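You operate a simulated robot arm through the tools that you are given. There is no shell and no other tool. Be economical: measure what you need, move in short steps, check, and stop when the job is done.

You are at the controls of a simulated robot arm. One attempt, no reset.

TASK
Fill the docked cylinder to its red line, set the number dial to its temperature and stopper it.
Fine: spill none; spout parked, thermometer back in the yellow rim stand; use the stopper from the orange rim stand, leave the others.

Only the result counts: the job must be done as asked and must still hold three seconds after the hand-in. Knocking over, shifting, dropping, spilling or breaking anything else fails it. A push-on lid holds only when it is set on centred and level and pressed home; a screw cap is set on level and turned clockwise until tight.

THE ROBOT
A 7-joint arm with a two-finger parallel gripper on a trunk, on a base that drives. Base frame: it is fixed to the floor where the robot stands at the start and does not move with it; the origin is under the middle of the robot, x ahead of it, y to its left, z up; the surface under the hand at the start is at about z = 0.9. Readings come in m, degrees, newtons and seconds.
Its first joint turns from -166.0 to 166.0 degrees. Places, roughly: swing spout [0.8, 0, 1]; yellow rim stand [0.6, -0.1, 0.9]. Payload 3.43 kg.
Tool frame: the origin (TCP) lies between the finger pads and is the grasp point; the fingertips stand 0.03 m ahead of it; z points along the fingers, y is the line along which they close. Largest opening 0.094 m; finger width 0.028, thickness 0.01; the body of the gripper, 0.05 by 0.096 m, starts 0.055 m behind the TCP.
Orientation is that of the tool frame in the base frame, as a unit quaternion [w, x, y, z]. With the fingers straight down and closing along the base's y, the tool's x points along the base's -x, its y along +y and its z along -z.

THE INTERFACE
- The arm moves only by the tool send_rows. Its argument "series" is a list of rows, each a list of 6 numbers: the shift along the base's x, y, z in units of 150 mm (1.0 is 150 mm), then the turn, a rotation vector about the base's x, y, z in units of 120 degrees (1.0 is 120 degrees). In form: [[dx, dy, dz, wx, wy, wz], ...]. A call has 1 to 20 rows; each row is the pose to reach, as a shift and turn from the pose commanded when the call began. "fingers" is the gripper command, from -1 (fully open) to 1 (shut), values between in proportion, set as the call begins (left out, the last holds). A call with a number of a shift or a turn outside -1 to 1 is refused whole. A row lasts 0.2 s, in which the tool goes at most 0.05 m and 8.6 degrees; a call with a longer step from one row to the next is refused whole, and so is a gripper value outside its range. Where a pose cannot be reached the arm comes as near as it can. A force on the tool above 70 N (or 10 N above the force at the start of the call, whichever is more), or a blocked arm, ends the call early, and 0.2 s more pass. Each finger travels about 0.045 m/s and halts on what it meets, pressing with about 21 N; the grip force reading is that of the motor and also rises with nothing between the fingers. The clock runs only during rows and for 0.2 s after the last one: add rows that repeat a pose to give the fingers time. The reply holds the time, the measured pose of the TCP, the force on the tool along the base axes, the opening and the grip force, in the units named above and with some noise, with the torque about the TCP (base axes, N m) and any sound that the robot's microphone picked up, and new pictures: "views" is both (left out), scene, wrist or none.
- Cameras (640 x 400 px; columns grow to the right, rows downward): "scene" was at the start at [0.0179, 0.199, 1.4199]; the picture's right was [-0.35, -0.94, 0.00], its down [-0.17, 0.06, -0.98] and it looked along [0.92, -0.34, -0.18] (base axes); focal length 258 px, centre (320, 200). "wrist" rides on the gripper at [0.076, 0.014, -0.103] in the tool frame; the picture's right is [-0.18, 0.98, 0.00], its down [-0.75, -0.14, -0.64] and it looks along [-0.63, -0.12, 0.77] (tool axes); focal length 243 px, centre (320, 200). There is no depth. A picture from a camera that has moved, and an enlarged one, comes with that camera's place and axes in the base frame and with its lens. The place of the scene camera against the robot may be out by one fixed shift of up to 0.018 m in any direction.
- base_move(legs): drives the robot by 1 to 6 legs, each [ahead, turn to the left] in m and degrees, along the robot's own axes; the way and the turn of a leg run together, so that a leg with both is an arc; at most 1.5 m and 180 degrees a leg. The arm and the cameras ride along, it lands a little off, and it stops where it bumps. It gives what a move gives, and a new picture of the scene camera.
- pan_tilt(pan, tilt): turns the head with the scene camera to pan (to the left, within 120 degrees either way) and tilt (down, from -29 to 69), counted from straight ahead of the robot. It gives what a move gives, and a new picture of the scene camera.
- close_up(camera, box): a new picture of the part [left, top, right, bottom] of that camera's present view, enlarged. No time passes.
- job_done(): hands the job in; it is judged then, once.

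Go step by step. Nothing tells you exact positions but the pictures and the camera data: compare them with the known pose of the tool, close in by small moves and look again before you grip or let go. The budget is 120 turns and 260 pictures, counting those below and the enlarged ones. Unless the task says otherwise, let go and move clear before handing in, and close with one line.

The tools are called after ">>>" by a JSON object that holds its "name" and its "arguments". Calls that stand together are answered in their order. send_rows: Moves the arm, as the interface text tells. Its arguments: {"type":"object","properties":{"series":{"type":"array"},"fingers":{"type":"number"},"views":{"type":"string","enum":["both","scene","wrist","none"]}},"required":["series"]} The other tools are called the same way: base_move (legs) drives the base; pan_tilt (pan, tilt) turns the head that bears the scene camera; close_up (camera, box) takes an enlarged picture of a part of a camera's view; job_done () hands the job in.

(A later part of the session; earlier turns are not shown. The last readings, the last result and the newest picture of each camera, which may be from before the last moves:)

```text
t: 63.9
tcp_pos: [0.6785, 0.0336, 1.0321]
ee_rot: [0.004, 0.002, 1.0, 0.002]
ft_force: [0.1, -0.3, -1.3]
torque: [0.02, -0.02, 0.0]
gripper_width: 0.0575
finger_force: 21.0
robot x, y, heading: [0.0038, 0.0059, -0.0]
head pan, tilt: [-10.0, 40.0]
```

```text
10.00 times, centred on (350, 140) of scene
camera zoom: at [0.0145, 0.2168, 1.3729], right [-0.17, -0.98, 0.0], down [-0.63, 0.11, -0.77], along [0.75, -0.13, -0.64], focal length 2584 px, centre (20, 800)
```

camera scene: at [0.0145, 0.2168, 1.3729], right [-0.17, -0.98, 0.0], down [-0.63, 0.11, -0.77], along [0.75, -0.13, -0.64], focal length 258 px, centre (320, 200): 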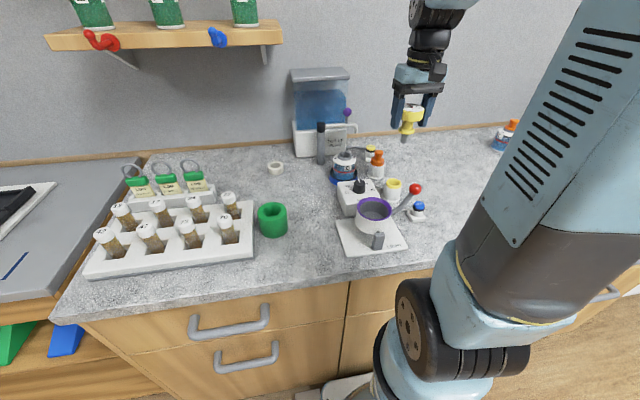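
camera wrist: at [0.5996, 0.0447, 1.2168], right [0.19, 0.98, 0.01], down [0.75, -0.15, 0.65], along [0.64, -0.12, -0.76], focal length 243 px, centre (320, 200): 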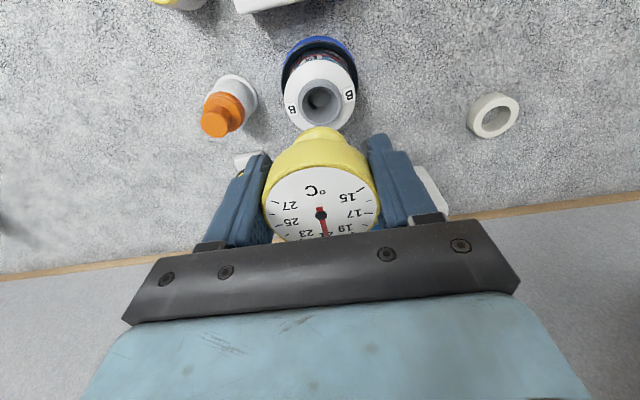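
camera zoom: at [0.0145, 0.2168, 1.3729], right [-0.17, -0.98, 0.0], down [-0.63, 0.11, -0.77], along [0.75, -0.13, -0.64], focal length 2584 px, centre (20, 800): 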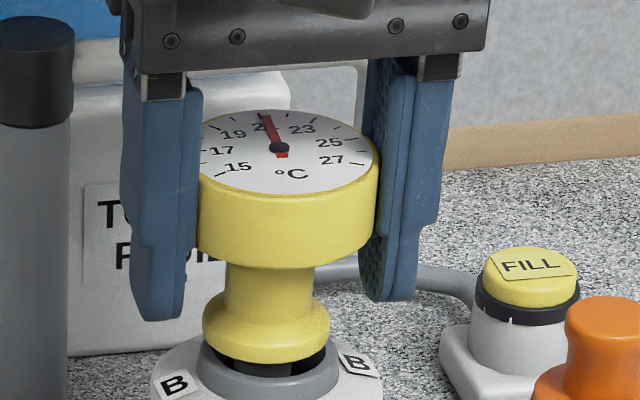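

Stem is inside without contact. A few millimetres more to seat the collar.

>>> {"name": "send_rows", "arguments": {"series": [[0, 0, -0.03, 0, 0, 0], [0, 0, -0.06, 0, 0, 0], [0, 0, -0.08, 0, 0, 0]], "views": "none"}}

>>> {"name": "close_up", "arguments": {"camera": "scene", "box": [325, 120, 375, 160]}}

```text
t: 64.7
tcp_pos: [0.6792, 0.0331, 1.0233]
ee_rot: [0.008, 0.002, 1.0, 0.004]
ft_force: [0.6, -1.3, 48.6]
torque: [0.57, -0.13, -0.01]
gripper_width: 0.0576
finger_force: 20.7
robot x, y, heading: [-0.0008, 0.0045, -0.1]
head pan, tilt: [-10.0, 40.0]
```

```text
10.00 times, centred on (350, 140) of scene
camera zoom: at [0.0126, 0.2168, 1.373], right [-0.17, -0.98, 0.0], down [-0.63, 0.11, -0.77], along [0.76, -0.13, -0.64], focal length 2584 px, centre (20, 800)
```

zoom: 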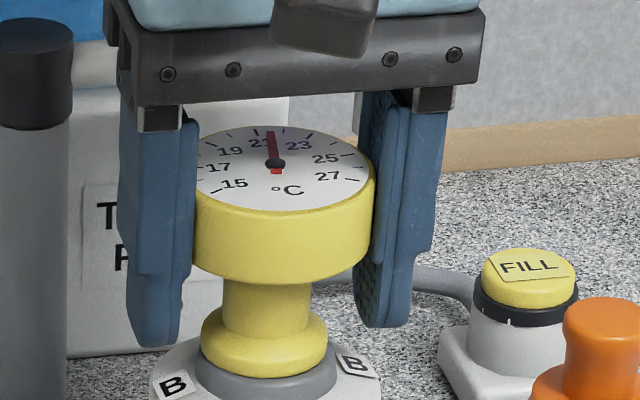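

It is seated with the collar on the mouth, and the needle is already moving. I relax the push and wait for the reading to settle.

>>> {"name": "send_rows", "arguments": {"series": [[0, 0, 0.014, 0, 0, 0], [0, 0, 0.014, 0, 0, 0], [0, 0, 0.014, 0, 0, 0], [0, 0, 0.014, 0, 0, 0], [0, 0, 0.014, 0, 0, 0], [0, 0, 0.014, 0, 0, 0], [0, 0, 0.014, 0, 0, 0], [0, 0, 0.014, 0, 0, 0], [0, 0, 0.014, 0, 0, 0], [0, 0, 0.014, 0, 0, 0], [0, 0, 0.014, 0, 0, 0], [0, 0, 0.014, 0, 0, 0], [0, 0, 0.014, 0, 0, 0], [0, 0, 0.014, 0, 0, 0], [0, 0, 0.014, 0, 0, 0]], "views": "none"}}

>>> {"name": "close_up", "arguments": {"camera": "wrist", "box": [250, 140, 390, 240]}}

>>> {"name": "close_up", "arguments": {"camera": "scene", "box": [335, 128, 365, 148]}}

```text
t: 67.9
tcp_pos: [0.6789, 0.0338, 1.0228]
ee_rot: [0.004, 0.002, 1.0, 0.003]
ft_force: [-0.5, -1.0, -1.7]
torque: [-0.01, -0.01, 0.0]
gripper_width: 0.0573
finger_force: 21.0
robot x, y, heading: [0.0013, 0.0017, 0.0]
head pan, tilt: [-10.0, 40.0]
```

```text
4.00 times, centred on (320, 190) of wrist
camera zoom: at [0.6006, 0.0462, 1.1231], right [0.19, 0.98, 0.01], down [0.75, -0.15, 0.65], along [0.64, -0.12, -0.76], focal length 970 px, centre (320, 240)
```

zoom: 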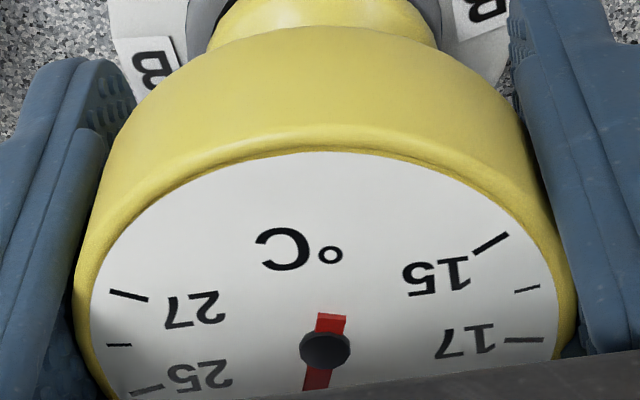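

```text
16.00 times, centred on (350, 138) of scene
camera zoom: at [0.0146, 0.2168, 1.3729], right [-0.17, -0.98, 0.0], down [-0.63, 0.11, -0.77], along [0.75, -0.13, -0.64], focal length 4134 px, centre (-160, 1192)
```

zoom: 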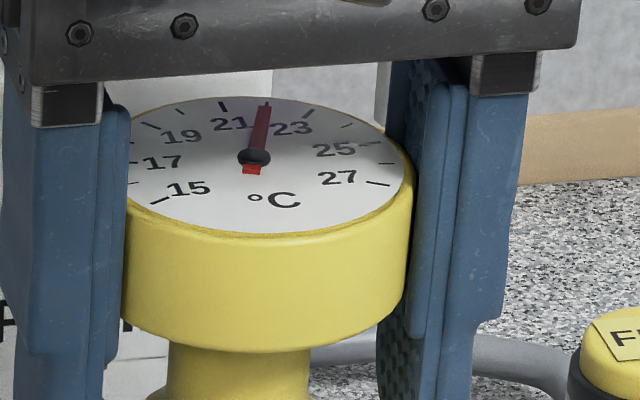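

The needle is near 22. I wait longer to make sure it has settled.

>>> {"name": "send_rows", "arguments": {"series": [[0, 0, 0, 0, 0, 0], [0, 0, 0, 0, 0, 0], [0, 0, 0, 0, 0, 0], [0, 0, 0, 0, 0, 0], [0, 0, 0, 0, 0, 0], [0, 0, 0, 0, 0, 0], [0, 0, 0, 0, 0, 0], [0, 0, 0, 0, 0, 0], [0, 0, 0, 0, 0, 0], [0, 0, 0, 0, 0, 0], [0, 0, 0, 0, 0, 0], [0, 0, 0, 0, 0, 0], [0, 0, 0, 0, 0, 0], [0, 0, 0, 0, 0, 0], [0, 0, 0, 0, 0, 0], [0, 0, 0, 0, 0, 0], [0, 0, 0, 0, 0, 0], [0, 0, 0, 0, 0, 0], [0, 0, 0, 0, 0, 0], [0, 0, 0, 0, 0, 0]], "views": "none"}}

>>> {"name": "close_up", "arguments": {"camera": "scene", "box": [335, 128, 365, 148]}}

```text
t: 72.1
tcp_pos: [0.6791, 0.033, 1.0232]
ee_rot: [0.004, 0.002, 1.0, 0.002]
ft_force: [0.0, 0.5, -2.2]
torque: [-0.03, 0.01, -0.01]
gripper_width: 0.0575
finger_force: 20.9
robot x, y, heading: [-0.0024, 0.0016, -0.2]
head pan, tilt: [-10.0, 40.0]
```

```text
16.00 times, centred on (350, 138) of scene
camera zoom: at [0.0146, 0.2168, 1.3729], right [-0.17, -0.98, 0.0], down [-0.63, 0.11, -0.77], along [0.75, -0.13, -0.64], focal length 4134 px, centre (-160, 1192)
```

zoom: 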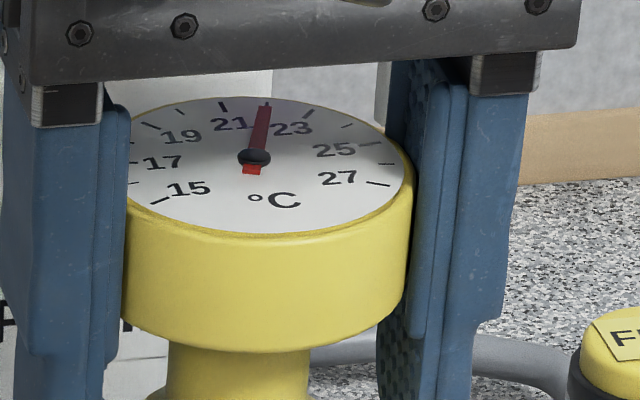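

The reading is stable, with the needle on the tick midway between 21 and 23: 22 °C. I lift the thermometer out and carry it back over its stand.

>>> {"name": "send_rows", "arguments": {"series": [[0, 0, 0.1, 0, 0, 0], [0, 0, 0.3, 0, 0, 0], [0, 0, 0.55, 0, 0, 0], [0, 0, 0.826, 0, 0, 0], [-0.16, -0.16, 0.826, 0, 0, 0], [-0.32, -0.32, 0.826, 0, 0, 0], [-0.48, -0.48, 0.826, 0, 0, 0], [-0.64, -0.62, 0.826, 0, 0, 0], [-0.79, -0.76, 0.826, 0, 0, 0], [-0.79, -0.76, 0.6, 0, 0, 0], [-0.79, -0.76, 0.35, 0, 0, 0], [-0.79, -0.76, 0.2, 0, 0, 0], [-0.79, -0.76, 0.2, 0, 0, 0]], "views": "none"}}

>>> {"name": "close_up", "arguments": {"camera": "scene", "box": [355, 130, 430, 190]}}

>>> {"name": "close_up", "arguments": {"camera": "wrist", "box": [220, 60, 420, 185]}}

```text
t: 74.9
tcp_pos: [0.559, -0.0813, 1.0538]
ee_rot: [0.005, 0.002, 1.0, 0.003]
ft_force: [0.4, -0.6, -2.1]
torque: [0.0, -0.04, 0.01]
gripper_width: 0.0574
finger_force: 21.1
robot x, y, heading: [-0.0045, 0.0036, 0.2]
head pan, tilt: [-10.0, 40.0]
```

```text
6.67 times, centred on (392, 160) of scene
camera zoom: at [0.0143, 0.2168, 1.3729], right [-0.17, -0.98, 0.0], down [-0.63, 0.11, -0.77], along [0.75, -0.13, -0.64], focal length 1723 px, centre (-163, 467)
```

zoom: 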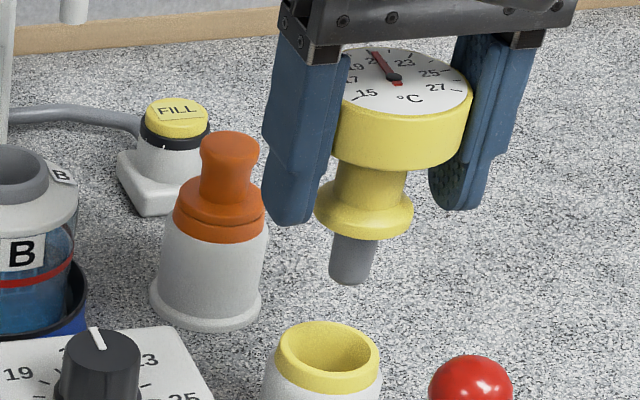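

```text
3.20 times, centred on (320, 122) of wrist
camera zoom: at [0.4813, -0.0683, 1.1538], right [0.19, 0.98, 0.01], down [0.75, -0.15, 0.65], along [0.64, -0.12, -0.76], focal length 776 px, centre (320, 448)
```

zoom: 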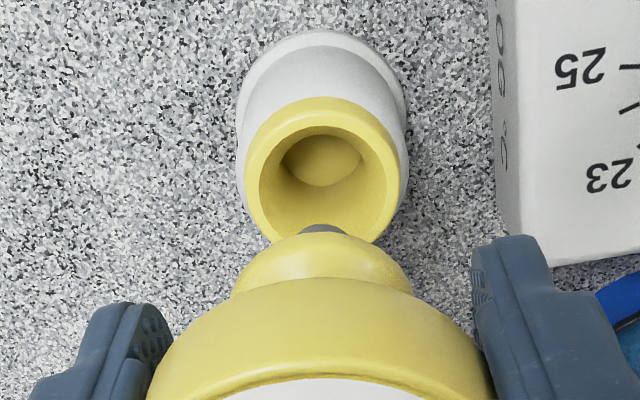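

Aligned over the stand. I lower it to the original grasp height.

>>> {"name": "send_rows", "arguments": {"series": [[0, 0, -0.1, 0, 0, 0], [0, 0, -0.2, 0, 0, 0], [0, 0, -0.3, 0, 0, 0], [0, 0, -0.36, 0, 0, 0], [0, 0, -0.38, 0, 0, 0]], "views": "none"}}

>>> {"name": "close_up", "arguments": {"camera": "scene", "box": [355, 130, 430, 190]}}

```text
t: 76.1
tcp_pos: [0.56, -0.0804, 0.9966]
ee_rot: [0.005, 0.002, 1.0, 0.002]
ft_force: [-0.6, -0.3, -2.9]
torque: [0.01, 0.0, 0.01]
gripper_width: 0.0573
finger_force: 21.3
robot x, y, heading: [-0.0004, 0.0026, 0.1]
head pan, tilt: [-10.0, 40.0]
```

```text
6.67 times, centred on (392, 160) of scene
camera zoom: at [0.0144, 0.2168, 1.3729], right [-0.17, -0.98, 0.0], down [-0.63, 0.11, -0.77], along [0.75, -0.13, -0.64], focal length 1723 px, centre (-163, 467)
```

zoom: 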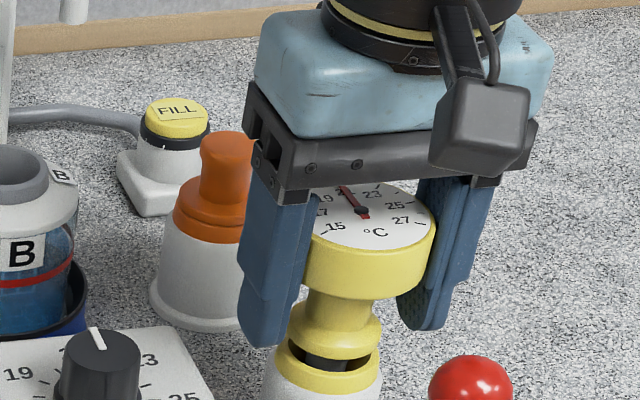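

A gap of ~1 cm shows because the thermometer slid up in the grip when seated earlier. I continue down gently until contact.

>>> {"name": "send_rows", "arguments": {"series": [[0, 0, -0.02, 0, 0, 0], [0, 0, -0.035, 0, 0, 0], [0, 0, -0.05, 0, 0, 0]], "views": "none"}}

>>> {"name": "close_up", "arguments": {"camera": "scene", "box": [355, 130, 430, 190]}}

```text
t: 76.9
tcp_pos: [0.5601, -0.0809, 0.9882]
ee_rot: [0.005, 0.002, 1.0, 0.003]
ft_force: [-0.8, 1.4, 13.5]
torque: [-0.17, 0.2, 0.0]
gripper_width: 0.0576
finger_force: 20.6
robot x, y, heading: [0.0005, 0.0064, -0.2]
head pan, tilt: [-10.0, 40.0]
```

```text
6.67 times, centred on (392, 160) of scene
camera zoom: at [0.0139, 0.2169, 1.3729], right [-0.17, -0.98, 0.0], down [-0.63, 0.11, -0.77], along [0.75, -0.13, -0.64], focal length 1723 px, centre (-163, 467)
```

zoom: 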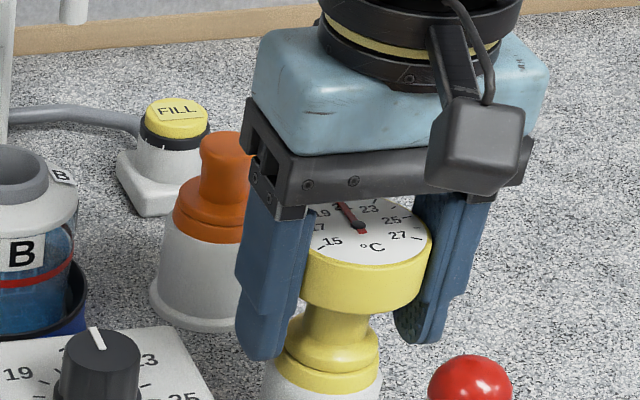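

>>> {"name": "send_rows", "arguments": {"series": [[0, 0, -0.012, 0, 0, 0], [0, 0, -0.012, 0, 0, 0], [0, 0, 0, 0, 0, 0]], "views": "none"}}

>>> {"name": "send_rows", "arguments": {"series": [[0, 0, 0, 0, 0, 0], [0, 0, 0, 0, 0, 0], [0, 0, 0, 0, 0, 0], [0, 0, 0, 0, 0, 0]], "fingers": -0.7, "views": "wrist"}}

>>> {"name": "close_up", "arguments": {"camera": "scene", "box": [355, 130, 430, 190]}}

```text
t: 77.7
tcp_pos: [0.5592, -0.0804, 0.987]
ee_rot: [0.004, 0.002, 1.0, 0.003]
ft_force: [0.0, 0.5, -1.6]
torque: [0.01, 0.04, 0.0]
gripper_width: 0.0574
finger_force: 20.8
robot x, y, heading: [0.0002, 0.0036, -0.1]
head pan, tilt: [-10.0, 40.0]
```

```text
t: 78.7
tcp_pos: [0.56, -0.0812, 0.989]
ee_rot: [0.004, 0.002, 1.0, 0.003]
ft_force: [-0.1, -0.3, -0.4]
torque: [0.03, 0.04, -0.02]
gripper_width: 0.0799
finger_force: 0.0
robot x, y, heading: [-0.0019, 0.0002, -0.1]
head pan, tilt: [-10.0, 40.0]
camera wrist: at [0.482, -0.0676, 1.0892], right [0.19, 0.98, 0.01], down [0.75, -0.15, 0.65], along [0.64, -0.12, -0.76], focal length 243 px, centre (320, 200)
```

wrist: 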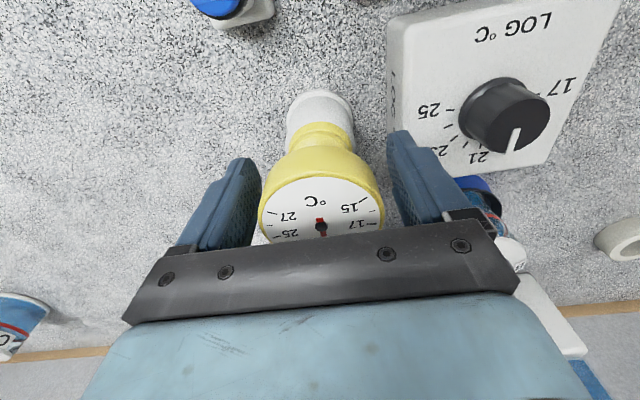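

```text
6.67 times, centred on (392, 160) of scene
camera zoom: at [0.0144, 0.2168, 1.3729], right [-0.17, -0.98, 0.0], down [-0.63, 0.11, -0.77], along [0.75, -0.13, -0.64], focal length 1723 px, centre (-163, 467)
```

zoom: 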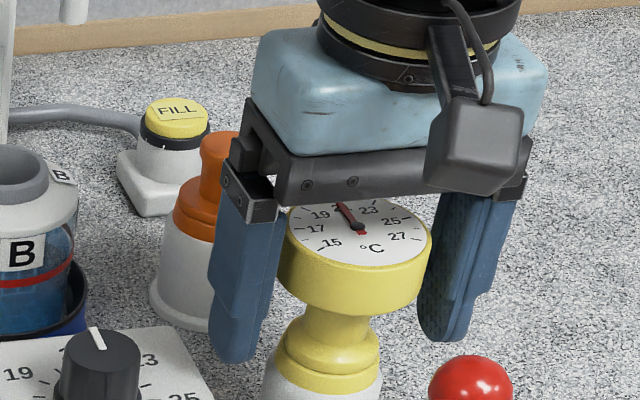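

The thermometer is back in its stand. I move up and over to the number dial at about (.545, .018) for a good look.

>>> {"name": "send_rows", "arguments": {"series": [[0, 0, 0.25, 0, 0, 0], [0, 0, 0.5, 0, 0, 0], [0, 0, 0.75, 0, 0, 0], [-0.05, 0.2, 0.85, 0, 0, 0], [-0.1, 0.45, 0.85, 0, 0, 0], [-0.1, 0.66, 0.85, 0, 0, 0], [-0.1, 0.66, 0.85, 0, 0, 0]], "fingers": -0.3, "views": "wrist"}}

>>> {"name": "close_up", "arguments": {"camera": "scene", "box": [330, 165, 390, 215]}}

>>> {"name": "close_up", "arguments": {"camera": "wrist", "box": [240, 50, 400, 150]}}

```text
t: 80.3
tcp_pos: [0.5454, 0.0191, 1.1153]
ee_rot: [0.004, 0.001, 1.0, 0.003]
ft_force: [0.0, 0.8, -0.6]
torque: [0.0, -0.02, -0.01]
gripper_width: 0.0611
finger_force: 0.1
robot x, y, heading: [-0.0012, 0.005, -0.0]
head pan, tilt: [-10.0, 40.0]
camera wrist: at [0.4661, 0.031, 1.2155], right [0.19, 0.98, 0.01], down [0.75, -0.15, 0.65], along [0.64, -0.12, -0.76], focal length 243 px, centre (320, 200)
```

wrist: 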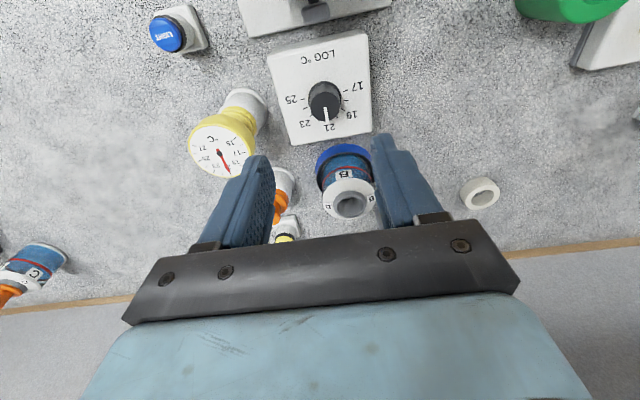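

```text
8.00 times, centred on (360, 190) of scene
camera zoom: at [0.0143, 0.2168, 1.3729], right [-0.17, -0.98, 0.0], down [-0.63, 0.11, -0.77], along [0.75, -0.13, -0.64], focal length 2067 px, centre (0, 280)
```

zoom: 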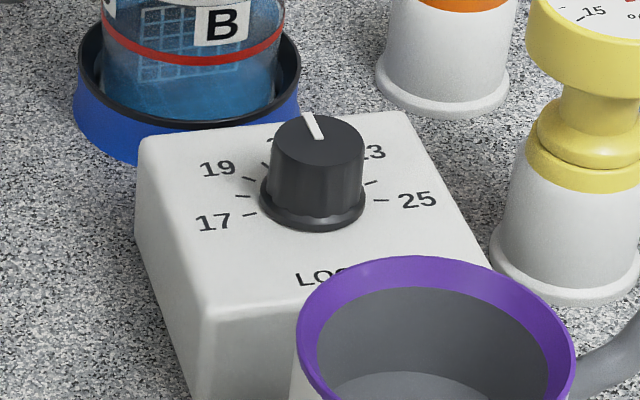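

```text
4.00 times, centred on (320, 100) of wrist
camera zoom: at [0.4661, 0.031, 1.2155], right [0.19, 0.98, 0.01], down [0.75, -0.15, 0.65], along [0.64, -0.12, -0.76], focal length 970 px, centre (320, 600)
```

zoom: 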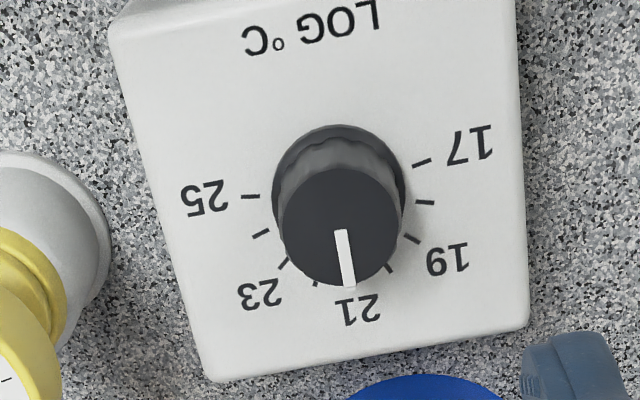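

The ticks are spaced ~26° per °C around knob axis (.556, .0205), and the pointer is now at 21. I'll grip the knob and turn it 26° clockwise to 22.

>>> {"name": "send_rows", "arguments": {"series": [[0.03, 0.005, -0.2, 0, 0, 0], [0.073, 0.009, -0.45, 0, 0, 0], [0.073, 0.009, -0.65, 0, 0, 0], [0.073, 0.009, -0.8, 0, 0, 0], [0.073, 0.009, -0.8, 0, 0, 0]], "views": "wrist"}}

>>> {"name": "close_up", "arguments": {"camera": "scene", "box": [330, 155, 390, 205]}}

```text
t: 81.5
tcp_pos: [0.5554, 0.0201, 0.9953]
ee_rot: [0.004, 0.002, 1.0, 0.002]
ft_force: [0.8, -1.1, -0.4]
torque: [-0.01, 0.04, 0.01]
gripper_width: 0.0613
finger_force: 0.1
robot x, y, heading: [-0.0029, 0.0076, -0.2]
head pan, tilt: [-10.0, 40.0]
camera wrist: at [0.4781, 0.0332, 1.0959], right [0.19, 0.98, 0.01], down [0.75, -0.15, 0.65], along [0.64, -0.12, -0.76], focal length 243 px, centre (320, 200)
```

wrist: 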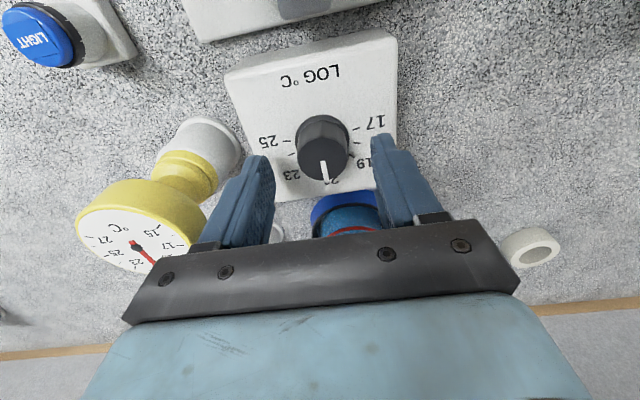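

```text
8.00 times, centred on (360, 180) of scene
camera zoom: at [0.0144, 0.2168, 1.3729], right [-0.17, -0.98, 0.0], down [-0.63, 0.11, -0.77], along [0.75, -0.13, -0.64], focal length 2067 px, centre (0, 360)
```

zoom: 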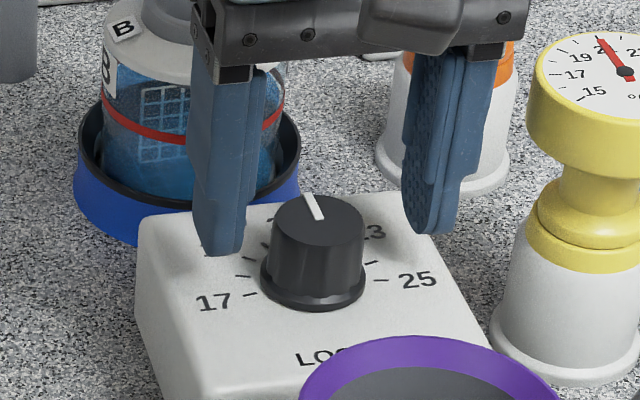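

Centred. I descend 17 mm and close on the knob.

>>> {"name": "send_rows", "arguments": {"series": [[0, 0, -0.06, 0, 0, 0], [0, 0, -0.11, 0, 0, 0], [0, 0, -0.11, 0, 0, 0]], "views": "none"}}

>>> {"name": "send_rows", "arguments": {"series": [[0, 0, 0, 0, 0, 0], [0, 0, 0, 0, 0, 0], [0, 0, 0, 0, 0, 0], [0, 0, 0, 0, 0, 0]], "fingers": 0.7, "views": "wrist"}}

>>> {"name": "close_up", "arguments": {"camera": "scene", "box": [330, 155, 390, 205]}}

```text
t: 82.3
tcp_pos: [0.557, 0.0184, 0.9785]
ee_rot: [0.004, 0.001, 1.0, 0.003]
ft_force: [0.0, -0.3, 0.3]
torque: [0.01, -0.02, 0.0]
gripper_width: 0.0611
finger_force: 0.0
robot x, y, heading: [0.0029, 0.0016, 0.1]
head pan, tilt: [-10.0, 40.0]
```

```text
t: 83.3
tcp_pos: [0.5573, 0.0221, 0.9797]
ee_rot: [0.004, 0.0, 1.0, 0.002]
ft_force: [0.7, 44.0, -3.2]
torque: [1.58, -0.06, -0.2]
gripper_width: 0.0315
finger_force: 45.3
robot x, y, heading: [-0.0001, 0.0027, -0.1]
head pan, tilt: [-10.0, 40.0]
camera wrist: at [0.4788, 0.0351, 1.08], right [0.19, 0.98, 0.01], down [0.75, -0.15, 0.65], along [0.64, -0.11, -0.76], focal length 243 px, centre (320, 200)
```

wrist: 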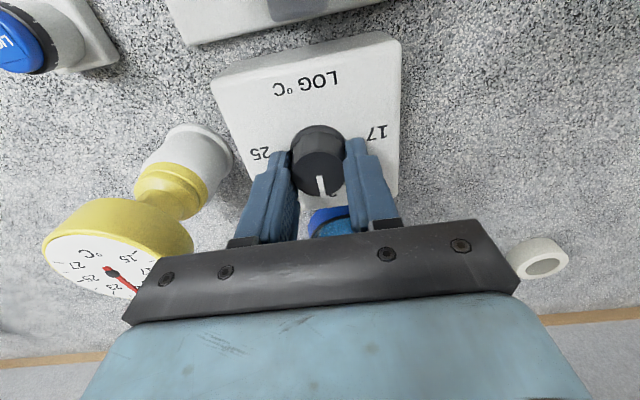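

```text
8.00 times, centred on (360, 180) of scene
camera zoom: at [0.0144, 0.2185, 1.3726], right [-0.17, -0.98, 0.0], down [-0.63, 0.11, -0.77], along [0.75, -0.13, -0.64], focal length 2067 px, centre (0, 360)
```

zoom: 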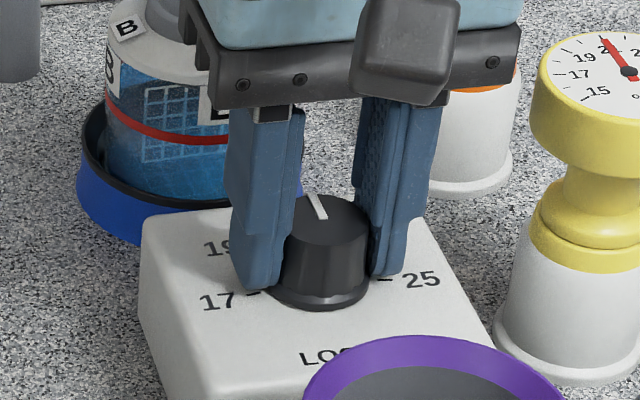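

There's a side load of 44 N, so the knob axis is a few mm to +y. I shift to relieve it before turning.

>>> {"name": "send_rows", "arguments": {"series": [[0, 0.01, 0, 0, 0, 0], [0, 0.02, 0, 0, 0, 0], [0, 0.02, 0, 0, 0, 0]], "views": "none"}}

```text
t: 84.1
tcp_pos: [0.557, 0.0227, 0.9797]
ee_rot: [0.005, 0.002, 1.0, 0.003]
ft_force: [1.6, 12.2, 10.6]
torque: [0.24, 0.39, -0.1]
gripper_width: 0.0315
finger_force: 45.1
robot x, y, heading: [0.0041, 0.0046, 0.1]
head pan, tilt: [-10.0, 40.0]
```

Load relieved. Now turn 26° clockwise as seen from above.

>>> {"name": "send_rows", "arguments": {"series": [[0, 0.005, 0, 0, 0, -0.05], [0, 0.005, 0, 0, 0, -0.1], [0, 0.005, 0, 0, 0, -0.15], [0, 0.005, 0, 0, 0, -0.2], [0, 0.005, 0, 0, 0, -0.217], [0, 0.005, 0, 0, 0, -0.217]], "views": "wrist"}}

>>> {"name": "close_up", "arguments": {"camera": "scene", "box": [330, 155, 390, 205]}}

```text
t: 85.5
tcp_pos: [0.5554, 0.0207, 0.9787]
ee_rot: [0.006, 0.228, 0.974, 0.002]
ft_force: [7.3, -42.2, 18.9]
torque: [-1.63, -0.45, 0.14]
gripper_width: 0.0315
finger_force: 44.9
robot x, y, heading: [0.0001, 0.0026, 0.1]
head pan, tilt: [-10.0, 40.0]
camera wrist: at [0.4922, 0.0663, 1.0799], right [0.6, 0.8, 0.01], down [0.6, -0.46, 0.65], along [0.52, -0.39, -0.76], focal length 243 px, centre (320, 200)
```

wrist: 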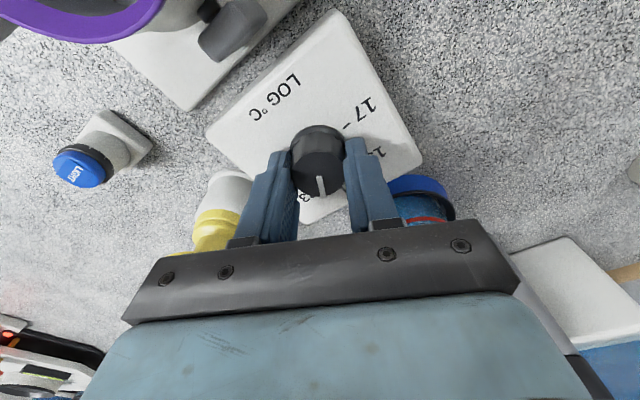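

```text
8.00 times, centred on (360, 180) of scene
camera zoom: at [0.0143, 0.2152, 1.3732], right [-0.17, -0.98, 0.0], down [-0.63, 0.11, -0.77], along [0.75, -0.13, -0.64], focal length 2067 px, centre (0, 360)
```

zoom: 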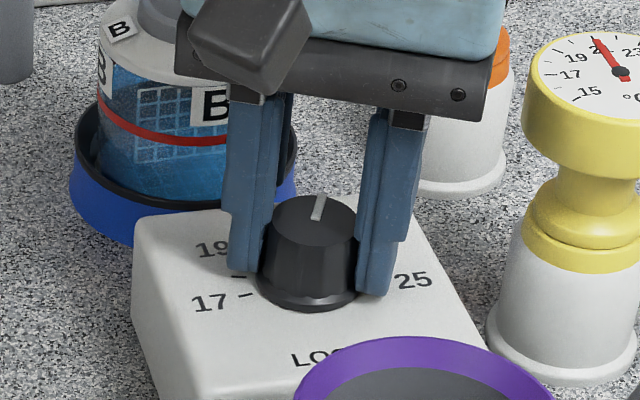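

The knob turned with the tool. I relieve the side load, open, and lift off to verify.

>>> {"name": "send_rows", "arguments": {"series": [[0, -0.02, 0, 0, 0, 0], [0, -0.02, 0, 0, 0, 0]], "views": "none"}}

>>> {"name": "send_rows", "arguments": {"series": [[0, 0, 0, 0, 0, 0], [0, 0, 0, 0, 0, 0], [0, 0, 0, 0, 0, 0], [0, 0, 0.15, 0, 0, 0], [0, 0, 0.4, 0, 0, 0], [0, 0, 0.6, 0, 0, 0.05], [0, 0, 0.8, 0, 0, 0.1], [0, 0, 0.8, 0, 0, 0.16], [0, 0, 0.8, 0, 0, 0.217]], "fingers": -0.3, "views": "none"}}

>>> {"name": "close_up", "arguments": {"camera": "wrist", "box": [240, 50, 400, 150]}}

>>> {"name": "close_up", "arguments": {"camera": "scene", "box": [330, 165, 390, 215]}}

```text
t: 86.1
tcp_pos: [0.5561, 0.02, 0.9796]
ee_rot: [0.006, 0.227, 0.974, 0.002]
ft_force: [11.0, -0.8, 13.1]
torque: [0.25, -0.53, 0.02]
gripper_width: 0.0316
finger_force: 45.2
robot x, y, heading: [-0.0005, 0.002, -0.4]
head pan, tilt: [-10.0, 40.0]
```

```text
t: 88.1
tcp_pos: [0.5556, 0.0189, 1.0991]
ee_rot: [0.005, 0.001, 1.0, 0.003]
ft_force: [0.3, 0.1, -0.7]
torque: [0.01, -0.03, -0.04]
gripper_width: 0.061
finger_force: 0.1
robot x, y, heading: [0.0009, -0.0016, -0.3]
head pan, tilt: [-10.0, 40.0]
```

```text
4.00 times, centred on (320, 100) of wrist
camera zoom: at [0.4779, 0.0322, 1.1996], right [0.19, 0.98, 0.01], down [0.75, -0.15, 0.65], along [0.64, -0.12, -0.76], focal length 970 px, centre (320, 600)
```

zoom: 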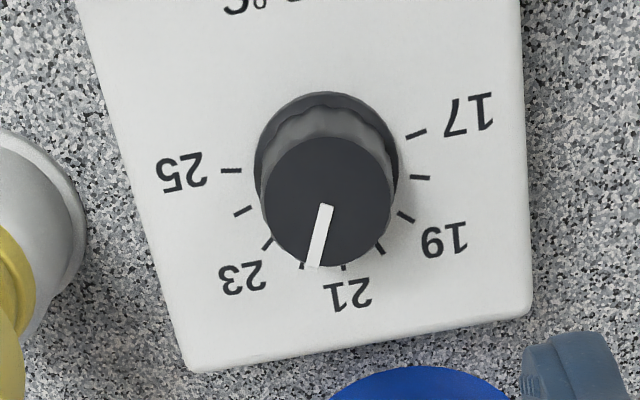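

```text
8.00 times, centred on (360, 190) of scene
camera zoom: at [0.0142, 0.2169, 1.3729], right [-0.17, -0.98, 0.0], down [-0.63, 0.11, -0.77], along [0.75, -0.13, -0.64], focal length 2067 px, centre (0, 280)
```

zoom: 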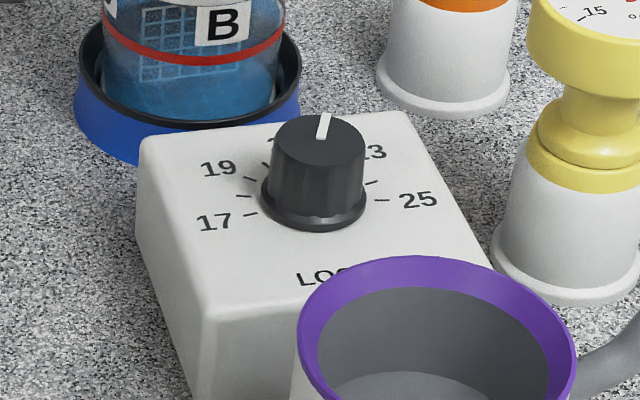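

The pointer is on the 22 tick. Next, the stopper in the orange-rim stand at about (.673, -.07); I move above it.

>>> {"name": "send_rows", "arguments": {"series": [[0, 0, 0.13, 0, 0, 0], [0.2, -0.15, 0.13, 0, 0, 0], [0.4, -0.3, 0.13, 0, 0, 0], [0.6, -0.45, 0.13, 0, 0, 0], [0.76, -0.593, 0.13, 0, 0, 0], [0.76, -0.593, 0.13, 0, 0, 0]], "views": "wrist"}}

>>> {"name": "close_up", "arguments": {"camera": "wrist", "box": [240, 50, 400, 150]}}

>>> {"name": "close_up", "arguments": {"camera": "scene", "box": [340, 130, 400, 180]}}

```text
t: 89.5
tcp_pos: [0.6697, -0.0681, 1.1169]
ee_rot: [0.005, 0.002, 1.0, 0.002]
ft_force: [-0.1, -0.3, -0.4]
torque: [0.04, 0.02, 0.03]
gripper_width: 0.061
finger_force: 0.1
robot x, y, heading: [0.0019, -0.0001, 0.2]
head pan, tilt: [-10.0, 40.0]
camera wrist: at [0.5914, -0.0554, 1.2182], right [0.19, 0.98, 0.01], down [0.75, -0.15, 0.65], along [0.64, -0.12, -0.76], focal length 243 px, centre (320, 200)
```

wrist: 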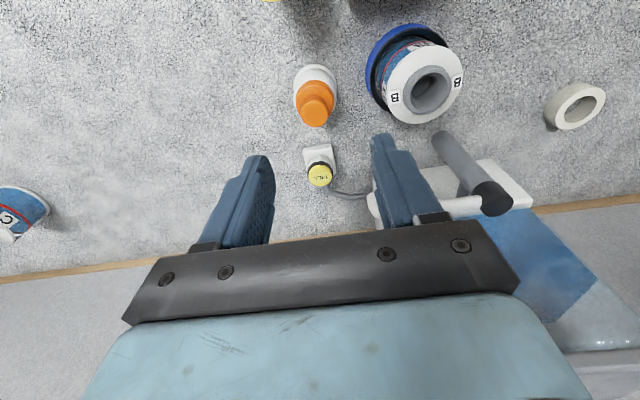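

```text
4.00 times, centred on (320, 100) of wrist
camera zoom: at [0.5914, -0.0554, 1.2182], right [0.19, 0.98, 0.01], down [0.75, -0.15, 0.65], along [0.64, -0.12, -0.76], focal length 970 px, centre (320, 600)
```

zoom: 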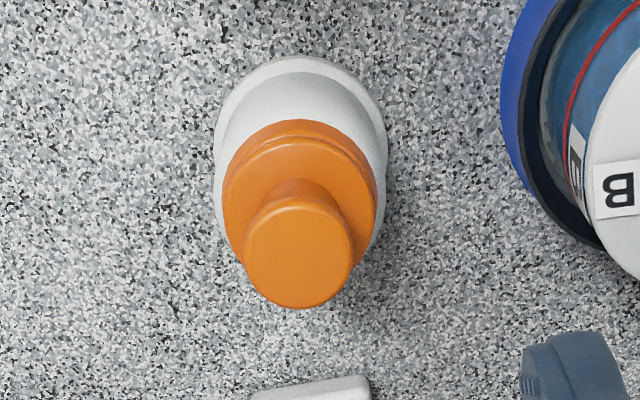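

```text
8.00 times, centred on (370, 155) of scene
camera zoom: at [0.0145, 0.2169, 1.3729], right [-0.17, -0.98, 0.0], down [-0.63, 0.11, -0.77], along [0.75, -0.13, -0.64], focal length 2067 px, centre (-80, 560)
```

zoom: 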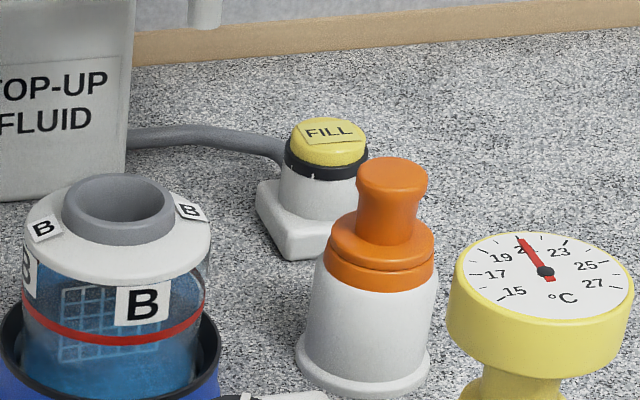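

The stopper axis is about (.676, -.076) with its top at z≈.98. I descend partway and recheck.

>>> {"name": "send_rows", "arguments": {"series": [[0.042, -0.05, -0.2, 0, 0, 0], [0.042, -0.05, -0.45, 0, 0, 0], [0.042, -0.05, -0.68, 0, 0, 0], [0.042, -0.05, -0.68, 0, 0, 0]], "views": "wrist"}}

>>> {"name": "close_up", "arguments": {"camera": "scene", "box": [340, 130, 400, 180]}}

```text
t: 90.5
tcp_pos: [0.6766, -0.0762, 1.0157]
ee_rot: [0.005, 0.002, 1.0, 0.003]
ft_force: [0.1, -0.5, -0.5]
torque: [-0.03, 0.0, 0.03]
gripper_width: 0.0612
finger_force: 0.0
robot x, y, heading: [-0.0005, 0.0013, 0.0]
head pan, tilt: [-10.0, 40.0]
camera wrist: at [0.5986, -0.0631, 1.1166], right [0.19, 0.98, 0.01], down [0.75, -0.15, 0.65], along [0.64, -0.12, -0.76], focal length 243 px, centre (320, 200)
```

wrist: 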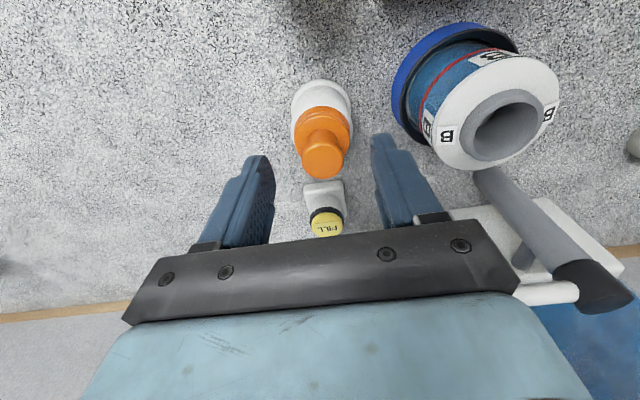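

```text
8.00 times, centred on (370, 155) of scene
camera zoom: at [0.0145, 0.2168, 1.3729], right [-0.17, -0.98, 0.0], down [-0.63, 0.11, -0.77], along [0.75, -0.13, -0.64], focal length 2067 px, centre (-80, 560)
```

zoom: 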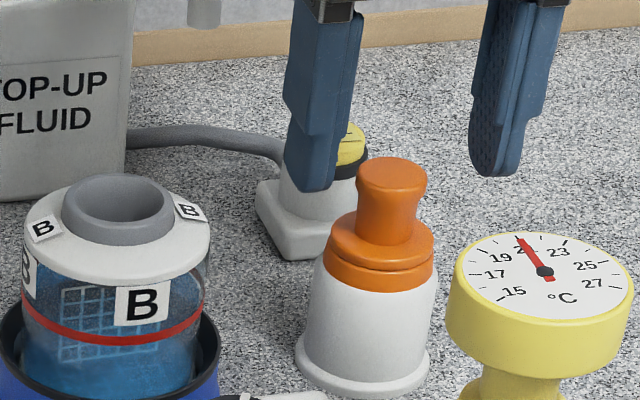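

Both views plus earlier side-load experience say the object sits ~3 mm to +y. I shift accordingly and lower to grip the stopper knob above its flange.

>>> {"name": "send_rows", "arguments": {"series": [[0.013, 0.02, -0.1, 0, 0, 0], [0.013, 0.02, -0.2, 0, 0, 0], [0.013, 0.02, -0.23, 0, 0, 0], [0.013, 0.02, -0.23, 0, 0, 0]], "fingers": 0, "views": "wrist"}}

>>> {"name": "close_up", "arguments": {"camera": "scene", "box": [340, 130, 400, 180]}}

```text
t: 91.5
tcp_pos: [0.6772, -0.0728, 0.9815]
ee_rot: [0.004, 0.002, 1.0, 0.002]
ft_force: [0.4, 1.1, 0.4]
torque: [-0.03, -0.03, 0.0]
gripper_width: 0.047
finger_force: 0.2
robot x, y, heading: [0.0009, 0.0083, 0.2]
head pan, tilt: [-10.0, 40.0]
camera wrist: at [0.5991, -0.0599, 1.0817], right [0.19, 0.98, 0.01], down [0.75, -0.15, 0.65], along [0.64, -0.12, -0.76], focal length 243 px, centre (320, 200)
```

wrist: 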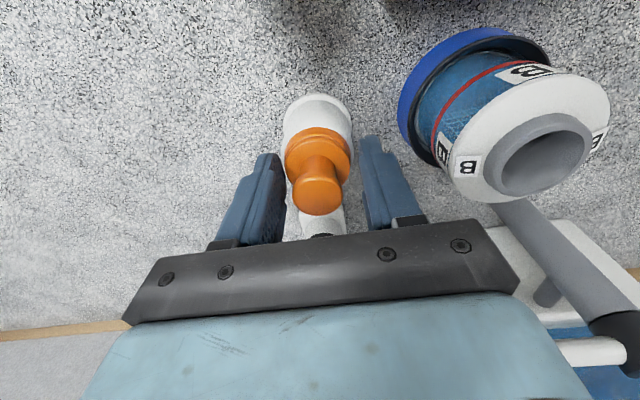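

```text
8.00 times, centred on (370, 155) of scene
camera zoom: at [0.0146, 0.2168, 1.3729], right [-0.17, -0.98, 0.0], down [-0.63, 0.11, -0.77], along [0.75, -0.13, -0.64], focal length 2067 px, centre (-80, 560)
```

zoom: 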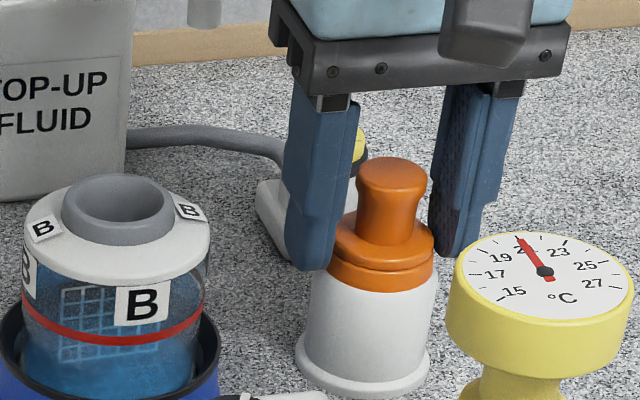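

Nearly centred. The flange may be as high as the fingertips, so I raise 6 mm before closing.

>>> {"name": "send_rows", "arguments": {"series": [[0, -0.005, 0.04, 0, 0, 0], [0, -0.005, 0.04, 0, 0, 0]], "views": "none"}}

>>> {"name": "send_rows", "arguments": {"series": [[0, 0, 0, 0, 0, 0], [0, 0, 0, 0, 0, 0], [0, 0, 0, 0, 0, 0]], "fingers": 0.7, "views": "wrist"}}

>>> {"name": "close_up", "arguments": {"camera": "scene", "box": [340, 130, 400, 180]}}

```text
t: 92.1
tcp_pos: [0.6788, -0.0735, 0.9876]
ee_rot: [0.004, 0.002, 1.0, 0.003]
ft_force: [-0.2, -0.1, 0.9]
torque: [0.0, -0.02, -0.03]
gripper_width: 0.0469
finger_force: 0.0
robot x, y, heading: [0.0046, 0.0025, -0.2]
head pan, tilt: [-10.0, 40.0]
```

```text
t: 92.9
tcp_pos: [0.6777, -0.0728, 0.9865]
ee_rot: [0.005, 0.001, 1.0, 0.003]
ft_force: [-0.5, 0.1, 1.7]
torque: [-0.03, 0.03, 0.0]
gripper_width: 0.0383
finger_force: 21.1
robot x, y, heading: [0.0002, 0.0075, 0.3]
head pan, tilt: [-10.0, 40.0]
camera wrist: at [0.5997, -0.0608, 1.0877], right [0.19, 0.98, 0.01], down [0.75, -0.15, 0.65], along [0.64, -0.12, -0.76], focal length 243 px, centre (320, 200)
```

wrist: 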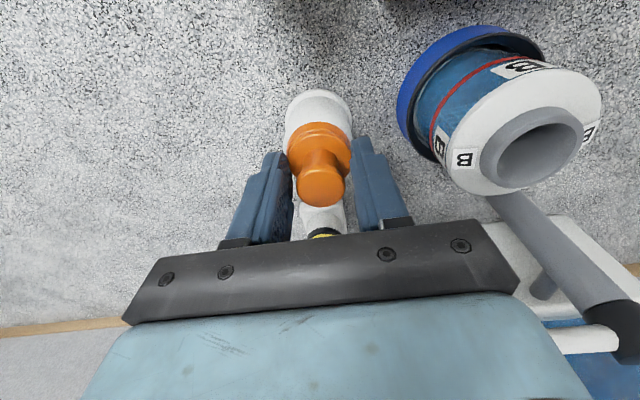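

```text
8.00 times, centred on (370, 155) of scene
camera zoom: at [0.0145, 0.2168, 1.3729], right [-0.17, -0.98, 0.0], down [-0.63, 0.11, -0.77], along [0.75, -0.13, -0.64], focal length 2067 px, centre (-80, 560)
```

zoom: 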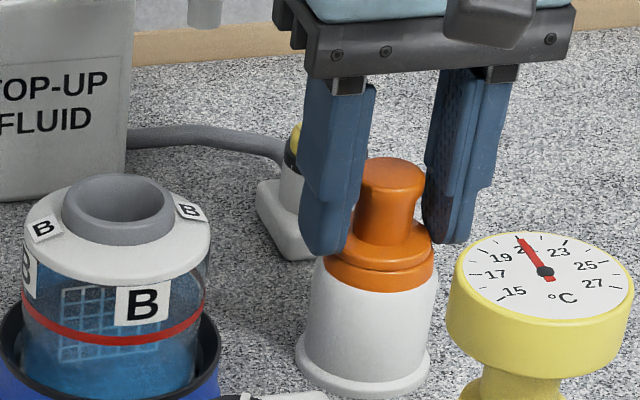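

The fingers stopped at 38 mm, so the tips caught the flange edge. I reopen, raise 8 mm and regrip on the knob.

>>> {"name": "send_rows", "arguments": {"series": [[0, 0, 0, 0, 0, 0], [0, 0, 0.0, 0, 0, 0], [0, 0, 0.055, 0, 0, 0], [0, 0, 0.055, 0, 0, 0]], "fingers": 0, "views": "none"}}

>>> {"name": "send_rows", "arguments": {"series": [[0, 0, 0, 0, 0, 0], [0, 0, 0, 0, 0, 0], [0, 0, 0, 0, 0, 0]], "fingers": 0.7, "views": "wrist"}}

>>> {"name": "close_up", "arguments": {"camera": "scene", "box": [340, 130, 400, 180]}}

```text
t: 93.9
tcp_pos: [0.6783, -0.0739, 0.9951]
ee_rot: [0.005, 0.002, 1.0, 0.002]
ft_force: [-0.2, 0.5, 0.7]
torque: [0.01, 0.02, 0.01]
gripper_width: 0.0472
finger_force: 0.1
robot x, y, heading: [0.0004, 0.0018, -0.1]
head pan, tilt: [-10.0, 40.0]
```

```text
t: 94.7
tcp_pos: [0.6781, -0.0736, 0.9951]
ee_rot: [0.005, 0.001, 1.0, 0.003]
ft_force: [0.8, 0.3, 1.7]
torque: [-0.02, -0.01, 0.0]
gripper_width: 0.0218
finger_force: 21.1
robot x, y, heading: [0.0003, 0.0006, -0.2]
head pan, tilt: [-10.0, 40.0]
camera wrist: at [0.6002, -0.061, 1.0956], right [0.19, 0.98, 0.01], down [0.75, -0.15, 0.65], along [0.64, -0.12, -0.76], focal length 243 px, centre (320, 200)
```

wrist: 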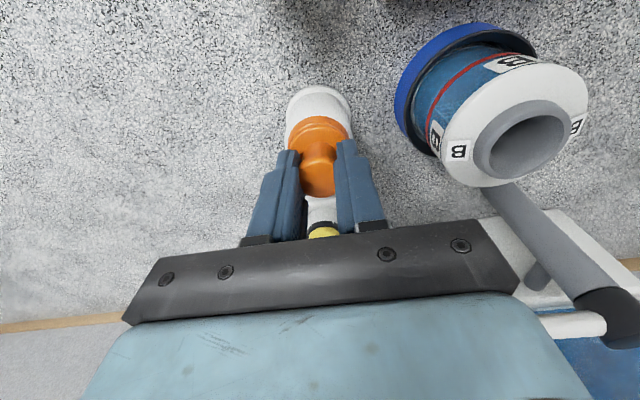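

```text
8.00 times, centred on (370, 155) of scene
camera zoom: at [0.0145, 0.2169, 1.3729], right [-0.17, -0.98, 0.0], down [-0.63, 0.11, -0.77], along [0.75, -0.13, -0.64], focal length 2067 px, centre (-80, 560)
```

zoom: 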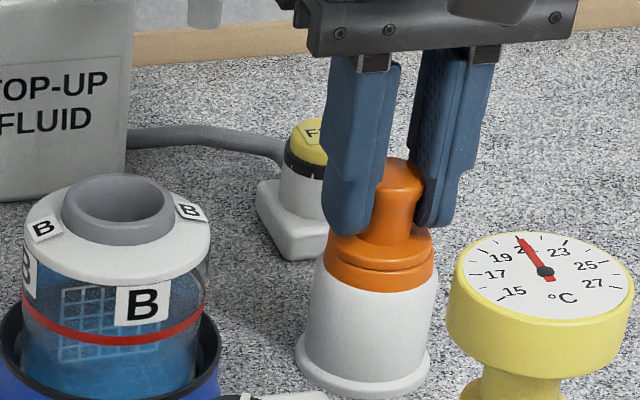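

Gripped at the waist (21.8 mm). I lift straight up and carry it over the cylinder mouth.

>>> {"name": "send_rows", "arguments": {"series": [[0, 0, 0.08, 0, 0, 0], [0, 0, 0.25, 0, 0, 0], [0, 0, 0.45, 0, 0, 0], [0, 0, 0.6, 0, 0, 0], [0, 0.15, 0.6, 0, 0, 0], [0, 0.35, 0.6, 0, 0, 0], [0, 0.55, 0.6, 0, 0, 0], [0, 0.71, 0.6, 0, 0, 0], [0, 0.71, 0.6, 0, 0, 0]], "views": "none"}}

>>> {"name": "close_up", "arguments": {"camera": "scene", "box": [315, 110, 375, 160]}}

>>> {"name": "close_up", "arguments": {"camera": "wrist", "box": [240, 80, 400, 180]}}

```text
t: 96.7
tcp_pos: [0.6785, 0.0312, 1.0864]
ee_rot: [0.005, 0.002, 1.0, 0.003]
ft_force: [0.8, -0.6, 0.2]
torque: [0.0, 0.0, 0.02]
gripper_width: 0.022
finger_force: 21.1
robot x, y, heading: [0.0046, 0.0006, -0.2]
head pan, tilt: [-10.0, 40.0]
```

```text
8.00 times, centred on (345, 135) of scene
camera zoom: at [0.0145, 0.2168, 1.3729], right [-0.17, -0.98, 0.0], down [-0.63, 0.11, -0.77], along [0.75, -0.13, -0.64], focal length 2067 px, centre (120, 720)
```

zoom: 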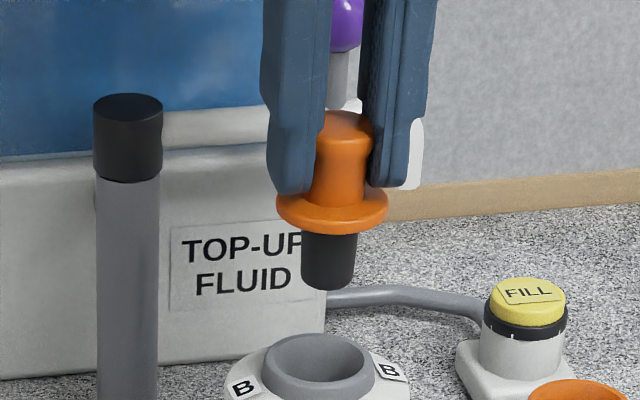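

```text
4.00 times, centred on (320, 130) of wrist
camera zoom: at [0.6, 0.0444, 1.1871], right [0.19, 0.98, 0.01], down [0.75, -0.15, 0.65], along [0.64, -0.12, -0.76], focal length 970 px, centre (320, 480)
```

zoom: 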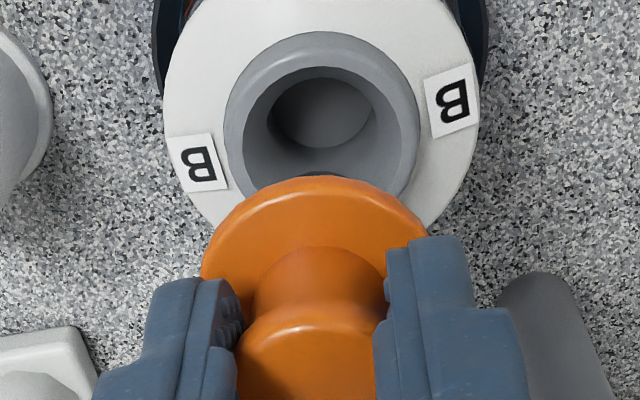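

I need ~2 mm more to +y. I adjust and lower to just above the mouth.

>>> {"name": "send_rows", "arguments": {"series": [[0, 0.013, -0.05, 0, 0, 0], [0, 0.013, -0.1, 0, 0, 0], [0, 0.013, -0.16, 0, 0, 0], [0, 0.013, -0.16, 0, 0, 0]], "views": "none"}}

>>> {"name": "close_up", "arguments": {"camera": "scene", "box": [322, 130, 362, 160]}}

>>> {"name": "close_up", "arguments": {"camera": "wrist", "box": [240, 80, 400, 180]}}

```text
t: 97.7
tcp_pos: [0.6793, 0.0345, 1.062]
ee_rot: [0.004, 0.002, 1.0, 0.002]
ft_force: [0.7, -0.1, -0.3]
torque: [0.0, 0.0, -0.01]
gripper_width: 0.0216
finger_force: 20.8
robot x, y, heading: [0.0035, 0.0005, -0.3]
head pan, tilt: [-10.0, 40.0]
```

```text
13.33 times, centred on (342, 145) of scene
camera zoom: at [0.0145, 0.2168, 1.3729], right [-0.17, -0.98, 0.0], down [-0.63, 0.11, -0.77], along [0.75, -0.13, -0.64], focal length 3445 px, centre (27, 933)
```

zoom: 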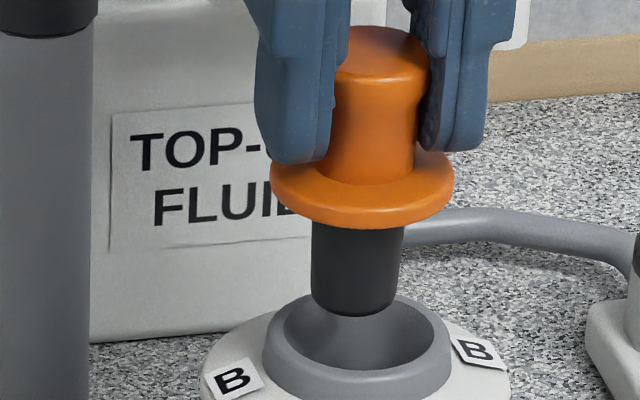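

```text
4.00 times, centred on (320, 130) of wrist
camera zoom: at [0.6, 0.0469, 1.163], right [0.19, 0.98, 0.01], down [0.75, -0.15, 0.65], along [0.64, -0.12, -0.76], focal length 970 px, centre (320, 480)
```

zoom: 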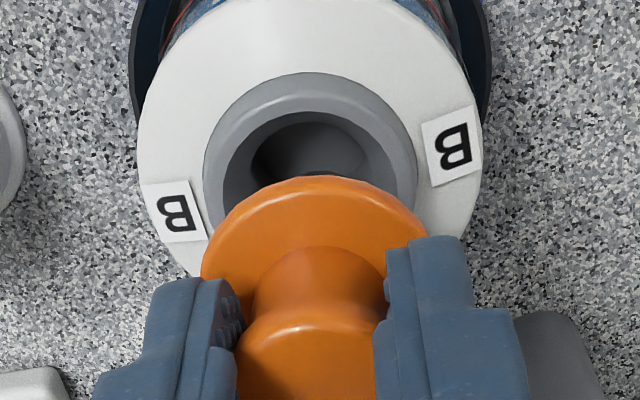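

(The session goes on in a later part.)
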